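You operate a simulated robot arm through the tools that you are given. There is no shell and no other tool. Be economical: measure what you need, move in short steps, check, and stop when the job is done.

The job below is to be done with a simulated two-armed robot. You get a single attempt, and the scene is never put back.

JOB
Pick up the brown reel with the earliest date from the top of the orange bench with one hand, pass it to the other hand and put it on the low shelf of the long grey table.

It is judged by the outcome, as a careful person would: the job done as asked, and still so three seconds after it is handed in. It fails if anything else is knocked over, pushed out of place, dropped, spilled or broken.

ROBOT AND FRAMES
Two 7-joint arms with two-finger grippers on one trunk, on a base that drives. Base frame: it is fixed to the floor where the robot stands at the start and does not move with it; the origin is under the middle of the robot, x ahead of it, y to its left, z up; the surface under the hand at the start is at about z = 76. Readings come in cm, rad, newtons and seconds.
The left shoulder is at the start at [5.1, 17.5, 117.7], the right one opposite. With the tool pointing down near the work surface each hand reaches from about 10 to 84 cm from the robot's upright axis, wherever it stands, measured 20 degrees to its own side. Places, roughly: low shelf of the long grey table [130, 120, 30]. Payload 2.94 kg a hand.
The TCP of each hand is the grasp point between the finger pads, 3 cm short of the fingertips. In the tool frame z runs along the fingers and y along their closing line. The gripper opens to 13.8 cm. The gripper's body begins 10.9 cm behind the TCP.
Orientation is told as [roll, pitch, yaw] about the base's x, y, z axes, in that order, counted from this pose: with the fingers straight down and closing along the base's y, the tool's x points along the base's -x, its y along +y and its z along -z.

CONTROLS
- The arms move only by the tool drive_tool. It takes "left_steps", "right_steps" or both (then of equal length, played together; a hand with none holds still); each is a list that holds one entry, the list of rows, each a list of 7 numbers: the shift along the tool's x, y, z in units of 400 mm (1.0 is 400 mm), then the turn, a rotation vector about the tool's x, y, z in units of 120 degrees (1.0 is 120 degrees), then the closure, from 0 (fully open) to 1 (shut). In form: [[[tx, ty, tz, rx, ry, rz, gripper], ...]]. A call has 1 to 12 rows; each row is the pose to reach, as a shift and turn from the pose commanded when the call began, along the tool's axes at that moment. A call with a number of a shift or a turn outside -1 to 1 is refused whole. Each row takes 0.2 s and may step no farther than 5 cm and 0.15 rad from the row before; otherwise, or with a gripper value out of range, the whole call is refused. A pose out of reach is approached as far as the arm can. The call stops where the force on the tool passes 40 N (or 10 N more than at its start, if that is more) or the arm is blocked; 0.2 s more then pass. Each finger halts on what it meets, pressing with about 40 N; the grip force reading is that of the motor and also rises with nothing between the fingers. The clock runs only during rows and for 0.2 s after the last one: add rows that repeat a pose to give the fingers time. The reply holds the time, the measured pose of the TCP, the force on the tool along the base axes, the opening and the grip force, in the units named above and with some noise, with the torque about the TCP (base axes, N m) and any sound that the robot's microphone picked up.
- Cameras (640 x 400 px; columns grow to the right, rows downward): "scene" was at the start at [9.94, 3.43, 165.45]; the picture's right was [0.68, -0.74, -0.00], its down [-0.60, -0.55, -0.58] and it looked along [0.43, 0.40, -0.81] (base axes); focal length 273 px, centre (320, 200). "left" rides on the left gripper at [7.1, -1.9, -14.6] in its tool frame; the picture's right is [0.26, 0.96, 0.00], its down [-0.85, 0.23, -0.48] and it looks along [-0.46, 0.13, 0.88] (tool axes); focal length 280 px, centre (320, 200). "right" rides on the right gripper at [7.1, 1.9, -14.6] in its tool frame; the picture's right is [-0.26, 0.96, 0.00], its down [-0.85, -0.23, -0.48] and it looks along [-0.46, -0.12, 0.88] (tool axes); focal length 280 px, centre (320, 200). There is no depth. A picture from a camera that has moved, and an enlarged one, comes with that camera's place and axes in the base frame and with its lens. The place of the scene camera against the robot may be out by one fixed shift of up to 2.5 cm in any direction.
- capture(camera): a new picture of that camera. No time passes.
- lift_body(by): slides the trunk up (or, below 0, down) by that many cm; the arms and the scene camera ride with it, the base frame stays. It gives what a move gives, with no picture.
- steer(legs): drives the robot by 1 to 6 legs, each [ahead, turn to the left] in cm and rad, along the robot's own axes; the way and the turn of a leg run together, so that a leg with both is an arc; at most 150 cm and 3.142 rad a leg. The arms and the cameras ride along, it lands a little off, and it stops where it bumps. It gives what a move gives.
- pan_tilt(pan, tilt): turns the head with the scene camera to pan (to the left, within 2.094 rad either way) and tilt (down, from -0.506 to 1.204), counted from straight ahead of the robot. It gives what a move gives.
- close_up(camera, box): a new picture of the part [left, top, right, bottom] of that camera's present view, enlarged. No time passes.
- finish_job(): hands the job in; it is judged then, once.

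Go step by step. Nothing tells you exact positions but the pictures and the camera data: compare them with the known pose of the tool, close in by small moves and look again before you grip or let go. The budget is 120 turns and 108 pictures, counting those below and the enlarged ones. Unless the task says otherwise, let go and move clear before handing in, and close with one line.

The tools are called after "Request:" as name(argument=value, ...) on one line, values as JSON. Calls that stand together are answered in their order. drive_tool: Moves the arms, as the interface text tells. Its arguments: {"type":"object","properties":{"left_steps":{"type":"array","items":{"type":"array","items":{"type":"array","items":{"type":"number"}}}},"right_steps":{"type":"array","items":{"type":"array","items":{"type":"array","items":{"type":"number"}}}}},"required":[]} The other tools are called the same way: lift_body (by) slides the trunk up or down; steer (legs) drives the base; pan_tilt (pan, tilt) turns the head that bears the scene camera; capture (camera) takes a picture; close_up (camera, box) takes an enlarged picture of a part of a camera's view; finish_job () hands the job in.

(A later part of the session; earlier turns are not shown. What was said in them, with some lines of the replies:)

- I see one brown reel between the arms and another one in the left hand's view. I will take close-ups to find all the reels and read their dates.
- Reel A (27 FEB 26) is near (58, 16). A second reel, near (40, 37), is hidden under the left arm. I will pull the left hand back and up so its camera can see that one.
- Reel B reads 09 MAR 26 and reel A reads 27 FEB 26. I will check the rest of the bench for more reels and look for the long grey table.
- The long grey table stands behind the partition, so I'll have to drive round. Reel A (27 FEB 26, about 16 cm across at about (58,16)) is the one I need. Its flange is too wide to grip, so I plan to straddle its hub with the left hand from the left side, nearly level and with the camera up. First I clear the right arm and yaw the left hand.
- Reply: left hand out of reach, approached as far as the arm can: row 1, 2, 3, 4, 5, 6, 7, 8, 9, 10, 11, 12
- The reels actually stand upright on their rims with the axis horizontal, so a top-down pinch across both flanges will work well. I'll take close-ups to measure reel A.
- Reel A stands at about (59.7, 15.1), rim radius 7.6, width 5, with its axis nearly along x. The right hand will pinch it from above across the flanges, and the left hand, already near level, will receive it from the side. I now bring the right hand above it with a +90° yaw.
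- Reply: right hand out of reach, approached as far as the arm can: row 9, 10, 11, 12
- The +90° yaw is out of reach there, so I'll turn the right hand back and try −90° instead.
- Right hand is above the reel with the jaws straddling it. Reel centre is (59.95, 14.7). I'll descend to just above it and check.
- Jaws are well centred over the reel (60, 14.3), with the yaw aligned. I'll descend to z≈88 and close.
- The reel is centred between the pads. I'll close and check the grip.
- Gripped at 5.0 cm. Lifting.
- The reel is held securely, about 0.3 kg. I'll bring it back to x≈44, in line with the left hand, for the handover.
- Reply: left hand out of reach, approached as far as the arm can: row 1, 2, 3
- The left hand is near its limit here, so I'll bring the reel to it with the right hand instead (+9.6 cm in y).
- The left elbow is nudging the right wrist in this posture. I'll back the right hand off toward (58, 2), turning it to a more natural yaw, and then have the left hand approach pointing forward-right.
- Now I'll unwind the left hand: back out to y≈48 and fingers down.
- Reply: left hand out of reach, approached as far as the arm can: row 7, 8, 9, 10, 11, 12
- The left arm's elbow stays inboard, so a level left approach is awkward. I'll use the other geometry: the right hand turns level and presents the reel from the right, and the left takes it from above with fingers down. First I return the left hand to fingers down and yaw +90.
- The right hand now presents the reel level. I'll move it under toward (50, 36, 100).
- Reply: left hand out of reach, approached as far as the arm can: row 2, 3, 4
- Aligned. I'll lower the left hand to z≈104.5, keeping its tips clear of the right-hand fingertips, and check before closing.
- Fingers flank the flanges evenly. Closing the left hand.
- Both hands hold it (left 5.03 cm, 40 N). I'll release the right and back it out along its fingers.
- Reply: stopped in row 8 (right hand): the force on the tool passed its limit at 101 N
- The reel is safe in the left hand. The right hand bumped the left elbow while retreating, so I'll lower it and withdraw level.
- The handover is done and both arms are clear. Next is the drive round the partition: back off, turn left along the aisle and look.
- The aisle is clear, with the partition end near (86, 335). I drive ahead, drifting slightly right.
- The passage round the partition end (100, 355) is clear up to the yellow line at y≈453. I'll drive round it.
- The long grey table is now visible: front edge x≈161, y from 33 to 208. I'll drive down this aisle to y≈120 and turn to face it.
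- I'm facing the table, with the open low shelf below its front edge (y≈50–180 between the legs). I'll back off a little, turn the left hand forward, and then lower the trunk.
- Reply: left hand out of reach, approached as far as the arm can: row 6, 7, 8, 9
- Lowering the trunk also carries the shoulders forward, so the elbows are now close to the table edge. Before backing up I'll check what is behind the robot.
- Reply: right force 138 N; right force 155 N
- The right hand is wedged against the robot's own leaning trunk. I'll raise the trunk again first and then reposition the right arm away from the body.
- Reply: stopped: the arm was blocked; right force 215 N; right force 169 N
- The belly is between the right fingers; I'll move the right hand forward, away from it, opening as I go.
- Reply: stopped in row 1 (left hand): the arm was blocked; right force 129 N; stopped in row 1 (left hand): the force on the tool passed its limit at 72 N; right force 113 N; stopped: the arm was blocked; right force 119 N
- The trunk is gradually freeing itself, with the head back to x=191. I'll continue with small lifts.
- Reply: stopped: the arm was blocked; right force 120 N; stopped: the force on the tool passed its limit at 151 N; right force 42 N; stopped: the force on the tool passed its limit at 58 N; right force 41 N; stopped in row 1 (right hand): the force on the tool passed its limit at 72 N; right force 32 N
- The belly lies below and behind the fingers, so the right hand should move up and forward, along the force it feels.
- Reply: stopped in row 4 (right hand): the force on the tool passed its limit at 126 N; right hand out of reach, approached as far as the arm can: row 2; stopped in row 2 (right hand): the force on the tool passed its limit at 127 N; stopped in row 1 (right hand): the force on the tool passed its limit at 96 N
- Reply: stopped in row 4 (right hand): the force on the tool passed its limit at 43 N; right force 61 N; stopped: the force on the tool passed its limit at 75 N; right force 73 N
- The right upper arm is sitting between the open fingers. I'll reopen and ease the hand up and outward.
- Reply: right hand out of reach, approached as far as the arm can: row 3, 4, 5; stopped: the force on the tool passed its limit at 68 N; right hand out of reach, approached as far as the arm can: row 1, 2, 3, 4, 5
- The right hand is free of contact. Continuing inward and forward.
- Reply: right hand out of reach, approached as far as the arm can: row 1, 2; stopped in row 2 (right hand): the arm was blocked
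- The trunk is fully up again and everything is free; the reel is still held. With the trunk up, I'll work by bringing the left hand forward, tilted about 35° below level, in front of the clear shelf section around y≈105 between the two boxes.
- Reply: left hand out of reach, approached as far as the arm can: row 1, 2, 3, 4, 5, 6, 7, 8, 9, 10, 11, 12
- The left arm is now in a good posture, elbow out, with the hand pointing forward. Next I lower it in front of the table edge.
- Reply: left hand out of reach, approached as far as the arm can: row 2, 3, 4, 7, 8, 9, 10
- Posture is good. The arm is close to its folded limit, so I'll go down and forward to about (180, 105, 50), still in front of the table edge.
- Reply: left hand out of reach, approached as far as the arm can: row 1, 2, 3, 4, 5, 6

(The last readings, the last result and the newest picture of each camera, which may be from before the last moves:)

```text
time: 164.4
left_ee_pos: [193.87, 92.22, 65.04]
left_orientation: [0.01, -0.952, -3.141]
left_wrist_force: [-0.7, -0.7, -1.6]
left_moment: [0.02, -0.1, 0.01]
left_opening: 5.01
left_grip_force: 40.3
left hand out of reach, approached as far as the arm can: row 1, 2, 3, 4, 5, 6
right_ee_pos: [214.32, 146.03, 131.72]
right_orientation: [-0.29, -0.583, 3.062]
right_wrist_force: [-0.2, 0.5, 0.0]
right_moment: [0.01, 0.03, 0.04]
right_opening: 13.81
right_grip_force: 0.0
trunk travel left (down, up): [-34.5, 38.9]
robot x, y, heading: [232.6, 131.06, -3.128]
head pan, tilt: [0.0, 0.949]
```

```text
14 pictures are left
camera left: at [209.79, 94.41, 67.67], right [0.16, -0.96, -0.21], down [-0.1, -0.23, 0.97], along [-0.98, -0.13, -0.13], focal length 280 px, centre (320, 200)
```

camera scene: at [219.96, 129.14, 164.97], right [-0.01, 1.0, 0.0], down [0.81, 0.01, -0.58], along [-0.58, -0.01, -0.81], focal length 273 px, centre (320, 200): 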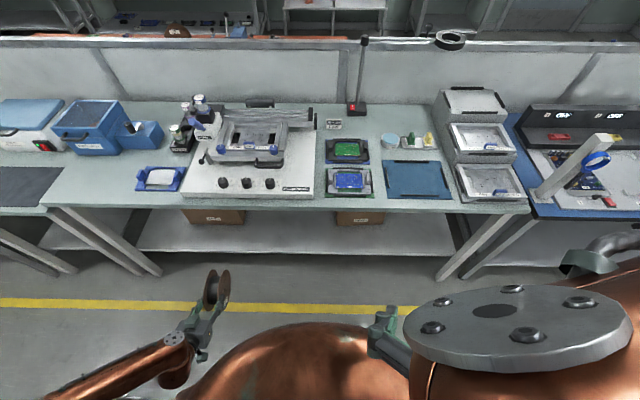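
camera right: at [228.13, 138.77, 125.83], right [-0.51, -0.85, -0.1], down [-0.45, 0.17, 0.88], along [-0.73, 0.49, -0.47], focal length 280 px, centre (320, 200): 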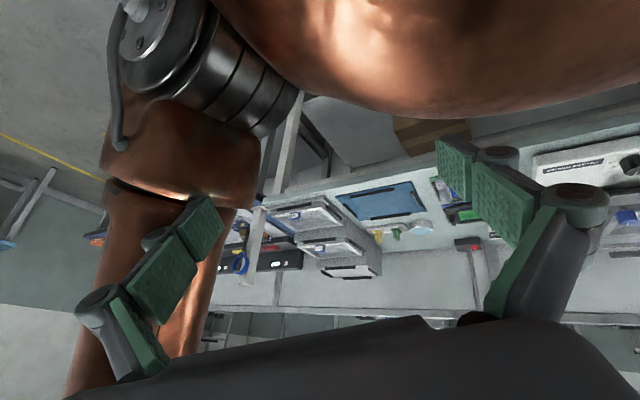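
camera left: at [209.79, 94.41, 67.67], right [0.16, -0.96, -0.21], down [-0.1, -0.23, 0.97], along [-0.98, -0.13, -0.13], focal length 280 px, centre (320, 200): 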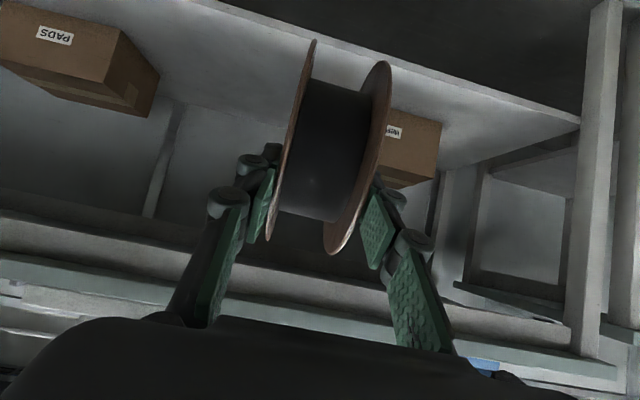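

The arm won't go lower by itself. Lowering the trunk 14 cm retraces a range I know is free of contact for the right hand, and it carries the left hand down and forward.

Request:
lift_body(by=-14)

Request:
capture(camera="left")

```text
time: 166.1
left_ee_pos: [194.02, 92.89, 51.44]
left_orientation: [0.011, -0.953, 3.141]
left_wrist_force: [-0.2, 0.2, -2.0]
left_moment: [0.01, -0.08, -0.03]
left_opening: 4.99
left_grip_force: 40.1
right_ee_pos: [211.93, 147.05, 116.43]
right_orientation: [-0.294, -0.436, 2.983]
right_wrist_force: [0.8, -0.2, -0.5]
right_moment: [-0.05, 0.02, 0.03]
right_opening: 13.8
right_grip_force: 0.0
trunk travel left (down, up): [-20.5, 52.9]
robot x, y, heading: [232.04, 131.13, -3.13]
head pan, tilt: [0.0, 0.949]
stopped: the arm was blocked; the commanded pose is now the measured one
```

```text
13 pictures are left
camera left: at [209.91, 95.07, 54.07], right [0.16, -0.97, -0.21], down [-0.1, -0.23, 0.97], along [-0.98, -0.13, -0.14], focal length 280 px, centre (320, 200)
```

left: 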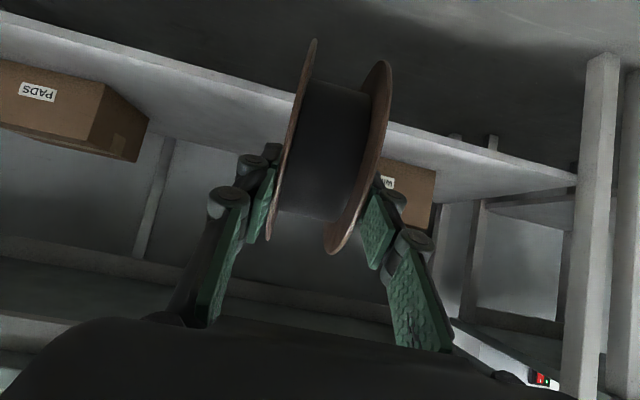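

Shelf front edge is at x≈162, top z≈33. The reel bottom is at about 40.5, so it clears the shelf. I'll try moving the arm forward and slightly inward.

Request:
drive_tool(left_steps=[[[-0.05, 0, 0.07, 0, 0, 0, 1], [-0.1, 0, 0.14, 0, 0, 0, 1], [-0.15, -0.02, 0.21, 0, 0, 0, 1], [-0.2, -0.05, 0.28, 0, 0, 0, 1], [-0.25, -0.08, 0.35, 0, 0, 0, 1], [-0.29, -0.11, 0.41, 0, 0, 0, 1]]])

```text
time: 167.5
left_ee_pos: [188.72, 91.9, 52.57]
left_orientation: [0.008, -0.953, -3.141]
left_wrist_force: [-0.5, 0.2, -2.3]
left_moment: [0.02, -0.09, -0.02]
left_opening: 5.02
left_grip_force: 39.8
left hand out of reach, approached as far as the arm can: row 1, 2, 3, 4, 5, 6
right_ee_pos: [211.97, 146.91, 116.41]
right_orientation: [-0.292, -0.436, 2.981]
right_wrist_force: [-0.4, 0.4, 0.4]
right_moment: [0.0, 0.01, -0.06]
right_opening: 13.81
right_grip_force: 0.0
trunk travel left (down, up): [-20.5, 52.9]
robot x, y, heading: [232.37, 131.33, -3.126]
head pan, tilt: [0.0, 0.949]
```

The arm is at its limit, so I'll use the base: turn slightly right (which shifts the hand toward y≈100) and ease forward.

Request:
steer(legs=[[0, -0.15], [15, 0]])

Request:
capture(camera="left")

Request:
capture(camera="scene")

```text
time: 169.5
left_ee_pos: [168.6, 101.13, 52.54]
left_orientation: [0.006, -0.954, 2.991]
left_wrist_force: [0.1, 0.7, -2.3]
left_moment: [0.03, -0.06, -0.03]
left_opening: 5.01
left_grip_force: 40.5
right_ee_pos: [199.54, 151.96, 116.48]
right_orientation: [-0.291, -0.434, 2.831]
right_wrist_force: [-1.0, 0.9, 0.1]
right_moment: [-0.04, -0.03, 0.0]
right_opening: 13.79
right_grip_force: 0.1
trunk travel left (down, up): [-20.5, 52.9]
robot x, y, heading: [217.43, 133.18, 3.013]
head pan, tilt: [0.0, 0.949]
```

```text
12 pictures are left
camera left: at [184.6, 100.79, 55.18], right [0.01, -0.98, -0.21], down [-0.14, -0.21, 0.97], along [-0.99, 0.02, -0.13], focal length 280 px, centre (320, 200)
```

left: 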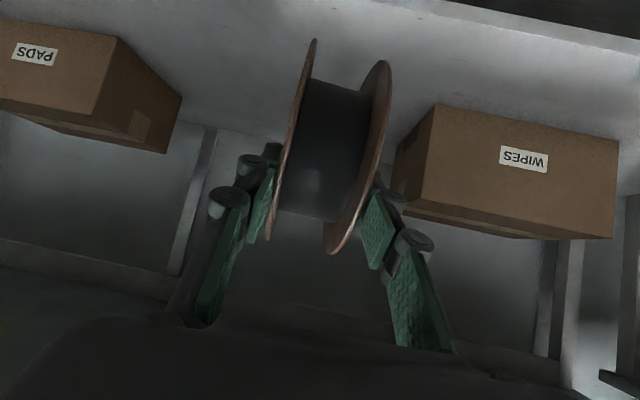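

```text
11 pictures are left
camera scene: at [195.41, 134.39, 150.33], right [0.14, 0.99, 0.0], down [0.81, -0.11, -0.58], along [-0.58, 0.08, -0.81], focal length 273 px, centre (320, 200)
```

scene: 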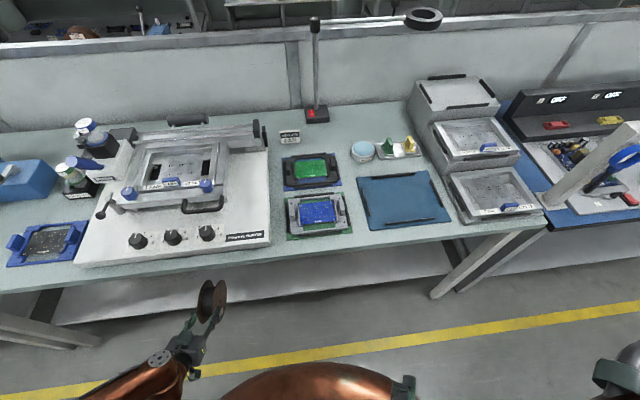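

The reel is entering well, between the two boxes. Before going further in I'll lower it 4 cm with the arm and see whether it responds.

Request:
drive_tool(left_steps=[[[0.03, 0, 0.02, 0, 0, 0, 1], [0.06, 0, 0.04, 0, 0, 0, 1], [0.08, 0, 0.058, 0, 0, 0, 1]]])

```text
time: 170.3
left_ee_pos: [169.61, 99.56, 50.75]
left_orientation: [0.005, -0.953, 2.993]
left_wrist_force: [-0.1, 0.3, -2.6]
left_moment: [-0.06, -0.1, -0.02]
left_opening: 5.02
left_grip_force: 39.8
left hand out of reach, approached as far as the arm can: row 1, 2, 3
right_ee_pos: [199.68, 151.85, 116.4]
right_orientation: [-0.29, -0.438, 2.829]
right_wrist_force: [-0.2, -0.2, -0.8]
right_moment: [0.02, 0.03, 0.01]
right_opening: 13.81
right_grip_force: 0.1
trunk travel left (down, up): [-20.5, 52.9]
robot x, y, heading: [217.4, 133.04, 3.006]
head pan, tilt: [0.0, 0.949]
```

Request:
drive_tool(left_steps=[[[0.04, 0, 0.03, 0, 0.035, 0, 1], [0.08, 0, 0.06, 0, 0.07, 0, 1], [0.12, -0.02, 0.085, 0, 0.1, 0, 1], [0.12, -0.04, 0.085, 0, 0.12, 0, 1]]])

```text
time: 171.3
left_ee_pos: [174.03, 98.45, 46.73]
left_orientation: [0.006, -0.716, 2.993]
left_wrist_force: [-0.3, 0.4, -2.3]
left_moment: [0.02, -0.12, -0.01]
left_opening: 5.0
left_grip_force: 39.8
left hand out of reach, approached as far as the arm can: row 1, 2, 3, 4
right_ee_pos: [199.69, 151.87, 116.42]
right_orientation: [-0.29, -0.437, 2.829]
right_wrist_force: [-0.5, -0.7, 0.4]
right_moment: [0.01, 0.0, 0.0]
right_opening: 13.82
right_grip_force: 0.1
trunk travel left (down, up): [-20.5, 52.9]
robot x, y, heading: [216.97, 133.17, 3.008]
head pan, tilt: [0.0, 0.949]
```

The reel bottom is now about 2 cm above the shelf level. I'll lift the trunk 2.5 cm for margin over the edge, then drive in 18 cm.

Request:
lift_body(by=2.5)

Request:
capture(camera="left")

```text
time: 172.0
left_ee_pos: [173.44, 98.56, 49.92]
left_orientation: [0.005, -0.746, 2.993]
left_wrist_force: [-0.2, 0.3, -3.0]
left_moment: [0.05, -0.08, -0.01]
left_opening: 5.01
left_grip_force: 40.4
right_ee_pos: [199.49, 151.87, 118.94]
right_orientation: [-0.292, -0.434, 2.832]
right_wrist_force: [-1.4, 0.6, 0.1]
right_moment: [0.02, -0.06, -0.03]
right_opening: 13.82
right_grip_force: 0.1
trunk travel left (down, up): [-23.0, 50.4]
robot x, y, heading: [217.71, 133.18, 3.008]
head pan, tilt: [0.0, 0.949]
```

```text
10 pictures are left
camera left: at [188.66, 98.44, 55.89], right [0.05, -0.98, -0.17], down [-0.33, -0.18, 0.93], along [-0.94, 0.01, -0.34], focal length 280 px, centre (320, 200)
```

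left: 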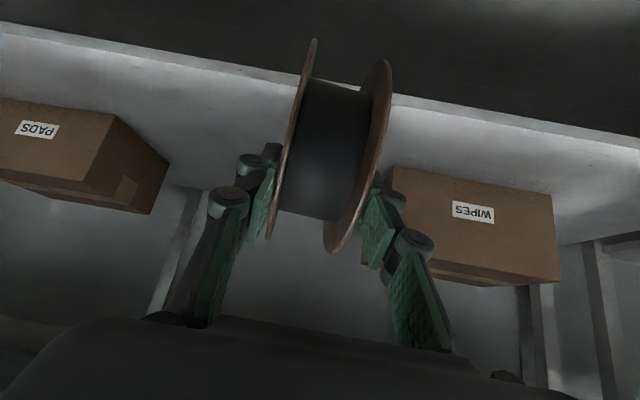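

Request:
steer(legs=[[18.5, 0]])

Request:
capture(camera="left")

Request:
capture(camera="scene")

```text
time: 173.6
left_ee_pos: [154.83, 101.19, 50.03]
left_orientation: [0.006, -0.742, 2.997]
left_wrist_force: [-0.2, -0.4, -2.2]
left_moment: [-0.02, -0.05, -0.03]
left_opening: 5.03
left_grip_force: 40.1
right_ee_pos: [180.98, 154.39, 118.92]
right_orientation: [-0.289, -0.434, 2.831]
right_wrist_force: [0.3, -0.5, 0.2]
right_moment: [0.03, -0.07, -0.02]
right_opening: 13.81
right_grip_force: 0.1
trunk travel left (down, up): [-23.0, 50.4]
robot x, y, heading: [198.82, 135.54, 3.003]
head pan, tilt: [0.0, 0.949]
```

```text
9 pictures are left
camera left: at [170.02, 101.0, 55.88], right [0.05, -0.98, -0.17], down [-0.33, -0.18, 0.93], along [-0.94, 0.01, -0.34], focal length 280 px, centre (320, 200)
```

left: 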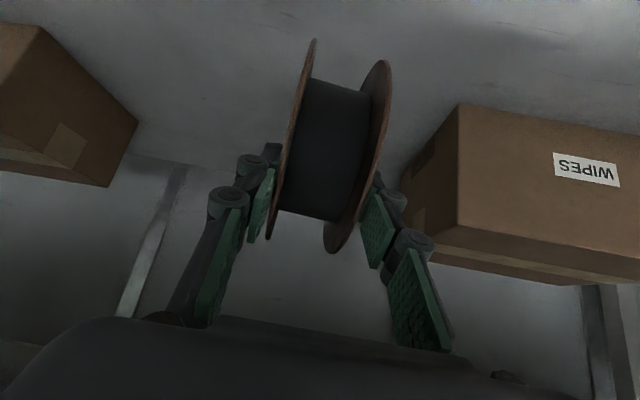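

```text
8 pictures are left
camera scene: at [178.8, 136.67, 153.01], right [0.14, 0.99, 0.0], down [0.81, -0.11, -0.58], along [-0.58, 0.08, -0.81], focal length 273 px, centre (320, 200)
```

scene: 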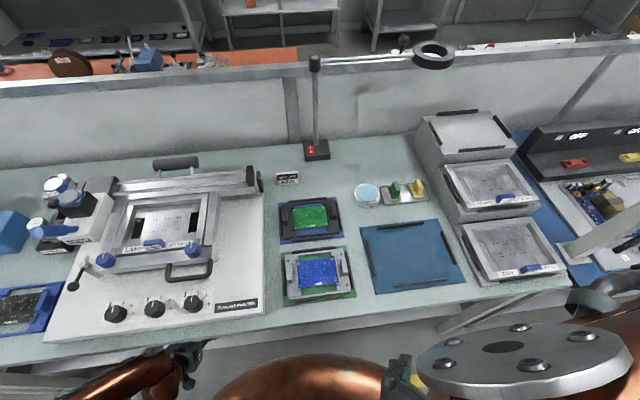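

The reel is over the shelf between the boxes. Now I lower in small steps until it touches.

Request:
lift_body(by=-3)

Request:
lift_body(by=-1.5)

```text
time: 174.3
left_ee_pos: [154.93, 100.99, 47.16]
left_orientation: [0.005, -0.744, 2.996]
left_wrist_force: [0.2, -1.1, -1.4]
left_moment: [0.01, -0.06, 0.01]
left_opening: 4.99
left_grip_force: 40.2
right_ee_pos: [181.0, 154.57, 115.81]
right_orientation: [-0.29, -0.429, 2.825]
right_wrist_force: [0.5, -0.3, 0.1]
right_moment: [-0.03, 0.04, 0.0]
right_opening: 13.8
right_grip_force: 0.0
trunk travel left (down, up): [-20.0, 53.4]
robot x, y, heading: [198.63, 135.68, 3.006]
head pan, tilt: [0.0, 0.949]
```

```text
time: 174.9
left_ee_pos: [154.9, 101.12, 45.6]
left_orientation: [0.004, -0.745, 2.996]
left_wrist_force: [-0.3, -0.4, -2.3]
left_moment: [0.0, -0.08, -0.04]
left_opening: 5.0
left_grip_force: 40.4
right_ee_pos: [180.76, 154.73, 114.28]
right_orientation: [-0.291, -0.415, 2.806]
right_wrist_force: [-0.6, -0.5, 0.8]
right_moment: [0.07, -0.01, 0.08]
right_opening: 13.81
right_grip_force: 0.1
trunk travel left (down, up): [-18.5, 54.9]
robot x, y, heading: [198.83, 135.92, 3.008]
head pan, tilt: [0.0, 0.949]
```

Request:
lift_body(by=-0.8)

Request:
lift_body(by=-0.8)

Request:
capture(camera="left")

```text
time: 175.5
left_ee_pos: [154.89, 101.09, 44.87]
left_orientation: [0.008, -0.744, 2.995]
left_wrist_force: [-0.8, 0.3, -0.6]
left_moment: [0.0, -0.11, -0.01]
left_opening: 5.04
left_grip_force: 40.2
right_ee_pos: [180.63, 154.73, 113.33]
right_orientation: [-0.292, -0.403, 2.795]
right_wrist_force: [-0.4, -0.6, 0.7]
right_moment: [0.05, 0.01, 0.07]
right_opening: 13.81
right_grip_force: 0.1
trunk travel left (down, up): [-17.7, 55.7]
robot x, y, heading: [199.23, 135.3, 3.003]
head pan, tilt: [0.0, 0.949]
```

```text
time: 176.1
left_ee_pos: [154.95, 101.18, 43.89]
left_orientation: [0.007, -0.745, 2.996]
left_wrist_force: [0.1, -0.1, -1.5]
left_moment: [0.02, -0.13, -0.02]
left_opening: 5.02
left_grip_force: 40.1
right_ee_pos: [180.41, 154.92, 112.51]
right_orientation: [-0.29, -0.394, 2.786]
right_wrist_force: [-0.8, -1.1, 0.4]
right_moment: [0.05, 0.01, 0.06]
right_opening: 13.85
right_grip_force: 0.1
trunk travel left (down, up): [-16.9, 56.5]
robot x, y, heading: [198.68, 135.66, 3.001]
head pan, tilt: [0.0, 0.949]
```

```text
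7 pictures are left
camera left: at [170.1, 100.98, 49.84], right [0.05, -0.98, -0.17], down [-0.33, -0.18, 0.93], along [-0.94, 0.01, -0.33], focal length 280 px, centre (320, 200)
```

left: 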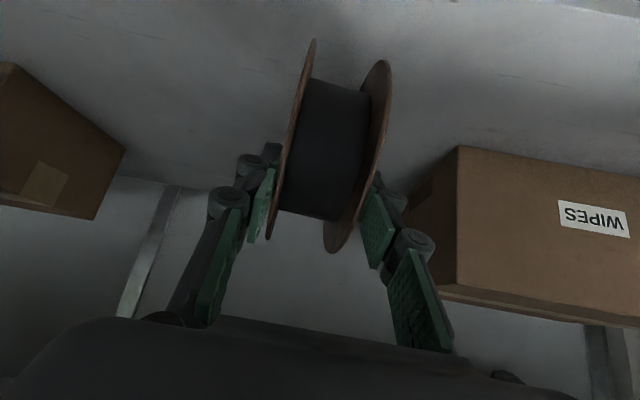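

Request:
lift_body(by=-0.6)

Request:
lift_body(by=-0.6)

Request:
lift_body(by=-0.6)

```text
time: 176.6
left_ee_pos: [154.91, 101.1, 43.3]
left_orientation: [0.009, -0.745, 2.993]
left_wrist_force: [0.3, -0.2, -1.6]
left_moment: [-0.02, -0.12, 0.0]
left_opening: 5.01
left_grip_force: 39.7
right_ee_pos: [180.31, 155.03, 111.96]
right_orientation: [-0.294, -0.386, 2.781]
right_wrist_force: [-0.2, -0.2, 0.2]
right_moment: [0.05, -0.02, 0.05]
right_opening: 13.85
right_grip_force: 0.1
trunk travel left (down, up): [-16.3, 57.1]
robot x, y, heading: [198.68, 135.69, 3.007]
head pan, tilt: [0.0, 0.949]
```

```text
time: 177.2
left_ee_pos: [154.92, 101.08, 42.76]
left_orientation: [0.006, -0.745, 2.994]
left_wrist_force: [-0.2, 0.1, -1.9]
left_moment: [-0.01, -0.11, -0.01]
left_opening: 5.05
left_grip_force: 40.0
right_ee_pos: [180.06, 155.09, 111.21]
right_orientation: [-0.293, -0.373, 2.778]
right_wrist_force: [-0.6, -1.0, 0.6]
right_moment: [0.06, 0.02, 0.07]
right_opening: 13.87
right_grip_force: 0.1
trunk travel left (down, up): [-15.7, 57.7]
robot x, y, heading: [199.06, 135.62, 3.004]
head pan, tilt: [0.0, 0.949]
```

```text
time: 177.7
left_ee_pos: [154.84, 101.11, 42.36]
left_orientation: [0.009, -0.748, 2.992]
left_wrist_force: [2.6, -4.9, 20.7]
left_moment: [0.1, 0.4, 0.08]
left_opening: 5.01
left_grip_force: 39.7
right_ee_pos: [180.07, 155.01, 110.62]
right_orientation: [-0.293, -0.366, 2.773]
right_wrist_force: [-1.4, -0.7, -0.2]
right_moment: [0.06, -0.05, 0.01]
right_opening: 13.87
right_grip_force: 0.1
trunk travel left (down, up): [-15.1, 58.3]
robot x, y, heading: [198.7, 135.32, 3.006]
head pan, tilt: [0.0, 0.949]
```

Contact: 20 N up. I'll relieve it slightly and then open slowly.

Request:
lift_body(by=0.25)

Request:
drive_tool(left_steps=[[[0, 0, 0, 0, 0, 0, 0.65], [0, 0, 0, 0, 0, 0, 0.6], [0, 0, 0, 0, 0, 0, 0.55], [0, 0, 0, 0, 0, 0, 0.5], [0, 0, 0, 0, 0, 0, 0.45], [0, 0, 0, 0, 0, 0, 0.45]]])

Request:
capture(camera="left")

```text
time: 178.3
left_ee_pos: [154.94, 101.24, 42.27]
left_orientation: [0.005, -0.743, 2.995]
left_wrist_force: [0.6, -0.6, 7.8]
left_moment: [0.02, 0.21, -0.02]
left_opening: 5.03
left_grip_force: 39.5
right_ee_pos: [180.04, 155.09, 110.77]
right_orientation: [-0.29, -0.371, 2.775]
right_wrist_force: [0.1, -1.2, 0.4]
right_moment: [0.08, -0.06, -0.09]
right_opening: 13.88
right_grip_force: 0.1
trunk travel left (down, up): [-15.3, 58.1]
robot x, y, heading: [198.67, 135.39, 3.004]
head pan, tilt: [0.0, 0.949]
```

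```text
time: 179.7
left_ee_pos: [154.83, 101.2, 42.47]
left_orientation: [0.008, -0.747, 2.996]
left_wrist_force: [-0.3, 0.5, 0.5]
left_moment: [-0.01, 0.0, 0.04]
left_opening: 7.59
left_grip_force: 0.0
right_ee_pos: [180.08, 155.04, 110.78]
right_orientation: [-0.291, -0.376, 2.775]
right_wrist_force: [-0.1, -0.5, 0.4]
right_moment: [0.08, -0.01, -0.03]
right_opening: 13.87
right_grip_force: 0.2
trunk travel left (down, up): [-15.3, 58.1]
robot x, y, heading: [199.09, 135.48, 3.004]
head pan, tilt: [0.0, 0.949]
```

```text
6 pictures are left
camera left: at [170.08, 100.99, 48.27], right [0.05, -0.98, -0.17], down [-0.33, -0.18, 0.93], along [-0.94, 0.01, -0.34], focal length 280 px, centre (320, 200)
```

left: 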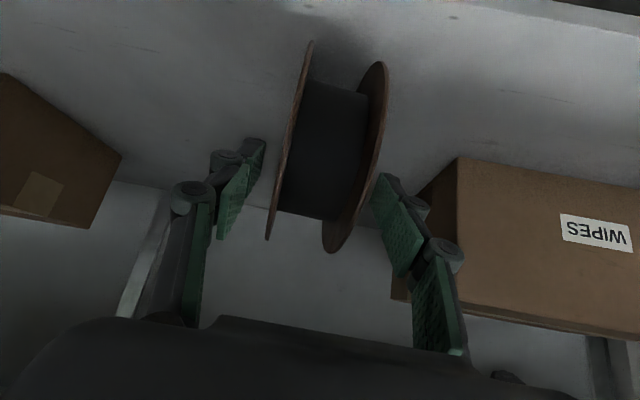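

The reel stands freely on the shelf and hasn't moved. I'll back straight out.

Request:
steer(legs=[[-12, 0]])

Request:
capture(camera="left")

```text
time: 180.9
left_ee_pos: [166.66, 99.61, 42.39]
left_orientation: [0.006, -0.744, 2.992]
left_wrist_force: [-0.1, 0.4, 0.2]
left_moment: [-0.01, -0.01, 0.0]
left_opening: 7.59
left_grip_force: 0.0
right_ee_pos: [192.12, 153.45, 110.95]
right_orientation: [-0.286, -0.381, 2.771]
right_wrist_force: [0.2, -0.7, 0.4]
right_moment: [0.07, 0.0, 0.05]
right_opening: 13.89
right_grip_force: 0.0
trunk travel left (down, up): [-15.3, 58.1]
robot x, y, heading: [210.78, 133.57, 3.007]
head pan, tilt: [0.0, 0.949]
```

```text
5 pictures are left
camera left: at [181.84, 99.44, 48.3], right [0.05, -0.98, -0.17], down [-0.33, -0.18, 0.93], along [-0.94, 0.01, -0.33], focal length 280 px, centre (320, 200)
```

left: 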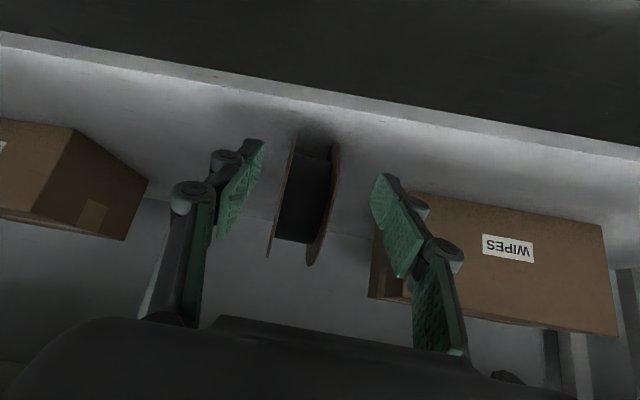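

Request:
steer(legs=[[-18, 0]])

Request:
capture(camera="left")

Request:
pan_tilt(pan=0.2, tilt=0.9)

Request:
drive_tool(left_steps=[[[0, 0, 0, 0, 0, 0, 0.45], [0, 0, 0, 0, 0, 0, 0.45], [0, 0, 0, 0, 0, 0, 0.45], [0, 0, 0, 0, 0, 0, 0.45], [0, 0, 0, 0, 0, 0, 0.45], [0, 0, 0, 0, 0, 0, 0.45], [0, 0, 0, 0, 0, 0, 0.45], [0, 0, 0, 0, 0, 0, 0.45], [0, 0, 0, 0, 0, 0, 0.45], [0, 0, 0, 0, 0, 0, 0.45]]])

Request:
capture(camera="left")

```text
time: 182.4
left_ee_pos: [184.75, 96.95, 42.44]
left_orientation: [0.005, -0.745, 2.991]
left_wrist_force: [-0.2, -0.4, 1.0]
left_moment: [0.0, 0.0, 0.02]
left_opening: 7.6
left_grip_force: 0.0
right_ee_pos: [210.06, 151.02, 110.89]
right_orientation: [-0.283, -0.381, 2.77]
right_wrist_force: [0.1, -1.4, 0.8]
right_moment: [0.04, 0.01, 0.01]
right_opening: 13.89
right_grip_force: 0.1
trunk travel left (down, up): [-15.3, 58.1]
robot x, y, heading: [228.47, 131.04, 3.004]
head pan, tilt: [0.0, 0.949]
```

```text
4 pictures are left
camera left: at [199.92, 96.9, 48.29], right [0.05, -0.98, -0.17], down [-0.33, -0.18, 0.93], along [-0.94, 0.01, -0.33], focal length 280 px, centre (320, 200)
```

left: 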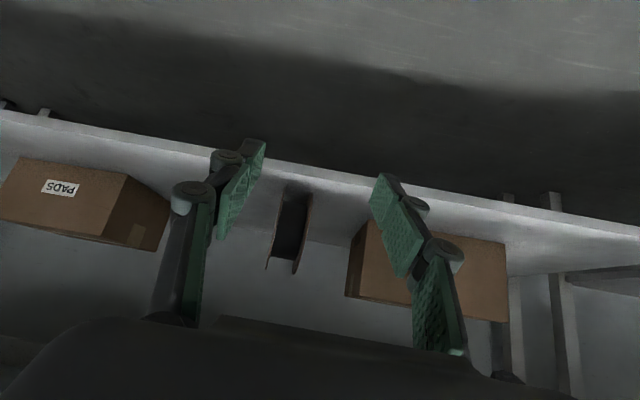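

```text
time: 183.1
left_ee_pos: [184.65, 97.05, 42.41]
left_orientation: [0.007, -0.744, 2.992]
left_wrist_force: [1.1, -1.0, 0.3]
left_moment: [0.0, 0.02, -0.02]
left_opening: 7.6
left_grip_force: 0.1
right_ee_pos: [210.09, 151.01, 110.89]
right_orientation: [-0.285, -0.381, 2.771]
right_wrist_force: [0.7, -1.1, 1.3]
right_moment: [0.0, -0.03, -0.05]
right_opening: 13.89
right_grip_force: 0.1
trunk travel left (down, up): [-15.3, 58.1]
robot x, y, heading: [228.86, 131.24, 3.002]
head pan, tilt: [0.201, 0.901]
```

```text
time: 185.3
left_ee_pos: [184.74, 96.95, 42.42]
left_orientation: [0.007, -0.746, 2.992]
left_wrist_force: [0.4, 0.5, 0.3]
left_moment: [-0.02, 0.0, 0.0]
left_opening: 7.6
left_grip_force: 0.0
right_ee_pos: [210.09, 151.13, 110.95]
right_orientation: [-0.283, -0.379, 2.769]
right_wrist_force: [-0.1, -0.1, 0.3]
right_moment: [0.08, -0.06, -0.01]
right_opening: 13.92
right_grip_force: 0.1
trunk travel left (down, up): [-15.3, 58.1]
robot x, y, heading: [228.73, 131.25, 3.008]
head pan, tilt: [0.201, 0.901]
```

```text
3 pictures are left
camera left: at [199.89, 96.9, 48.27], right [0.05, -0.98, -0.17], down [-0.33, -0.18, 0.93], along [-0.94, 0.01, -0.33], focal length 280 px, centre (320, 200)
```

left: 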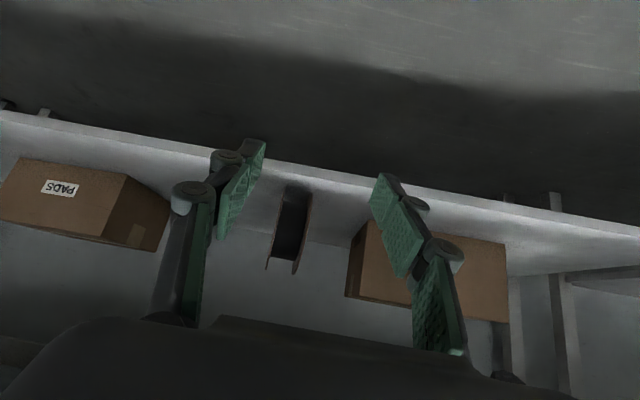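

The reel stands still on the low shelf between the two boxes; it did not move over about 3 s, and both hands are clear. Handing in.

Request:
finish_job()

```text
The job is handed in.
```

The 27 FEB 26 reel was picked off the orange bench with the right hand, passed to the left, and now stands on its rim on the low shelf of the long grey table. Along the way the right hand wedged against the robot's own trunk and had to be worked free; I saw nothing in the pictures knocked over or moved.
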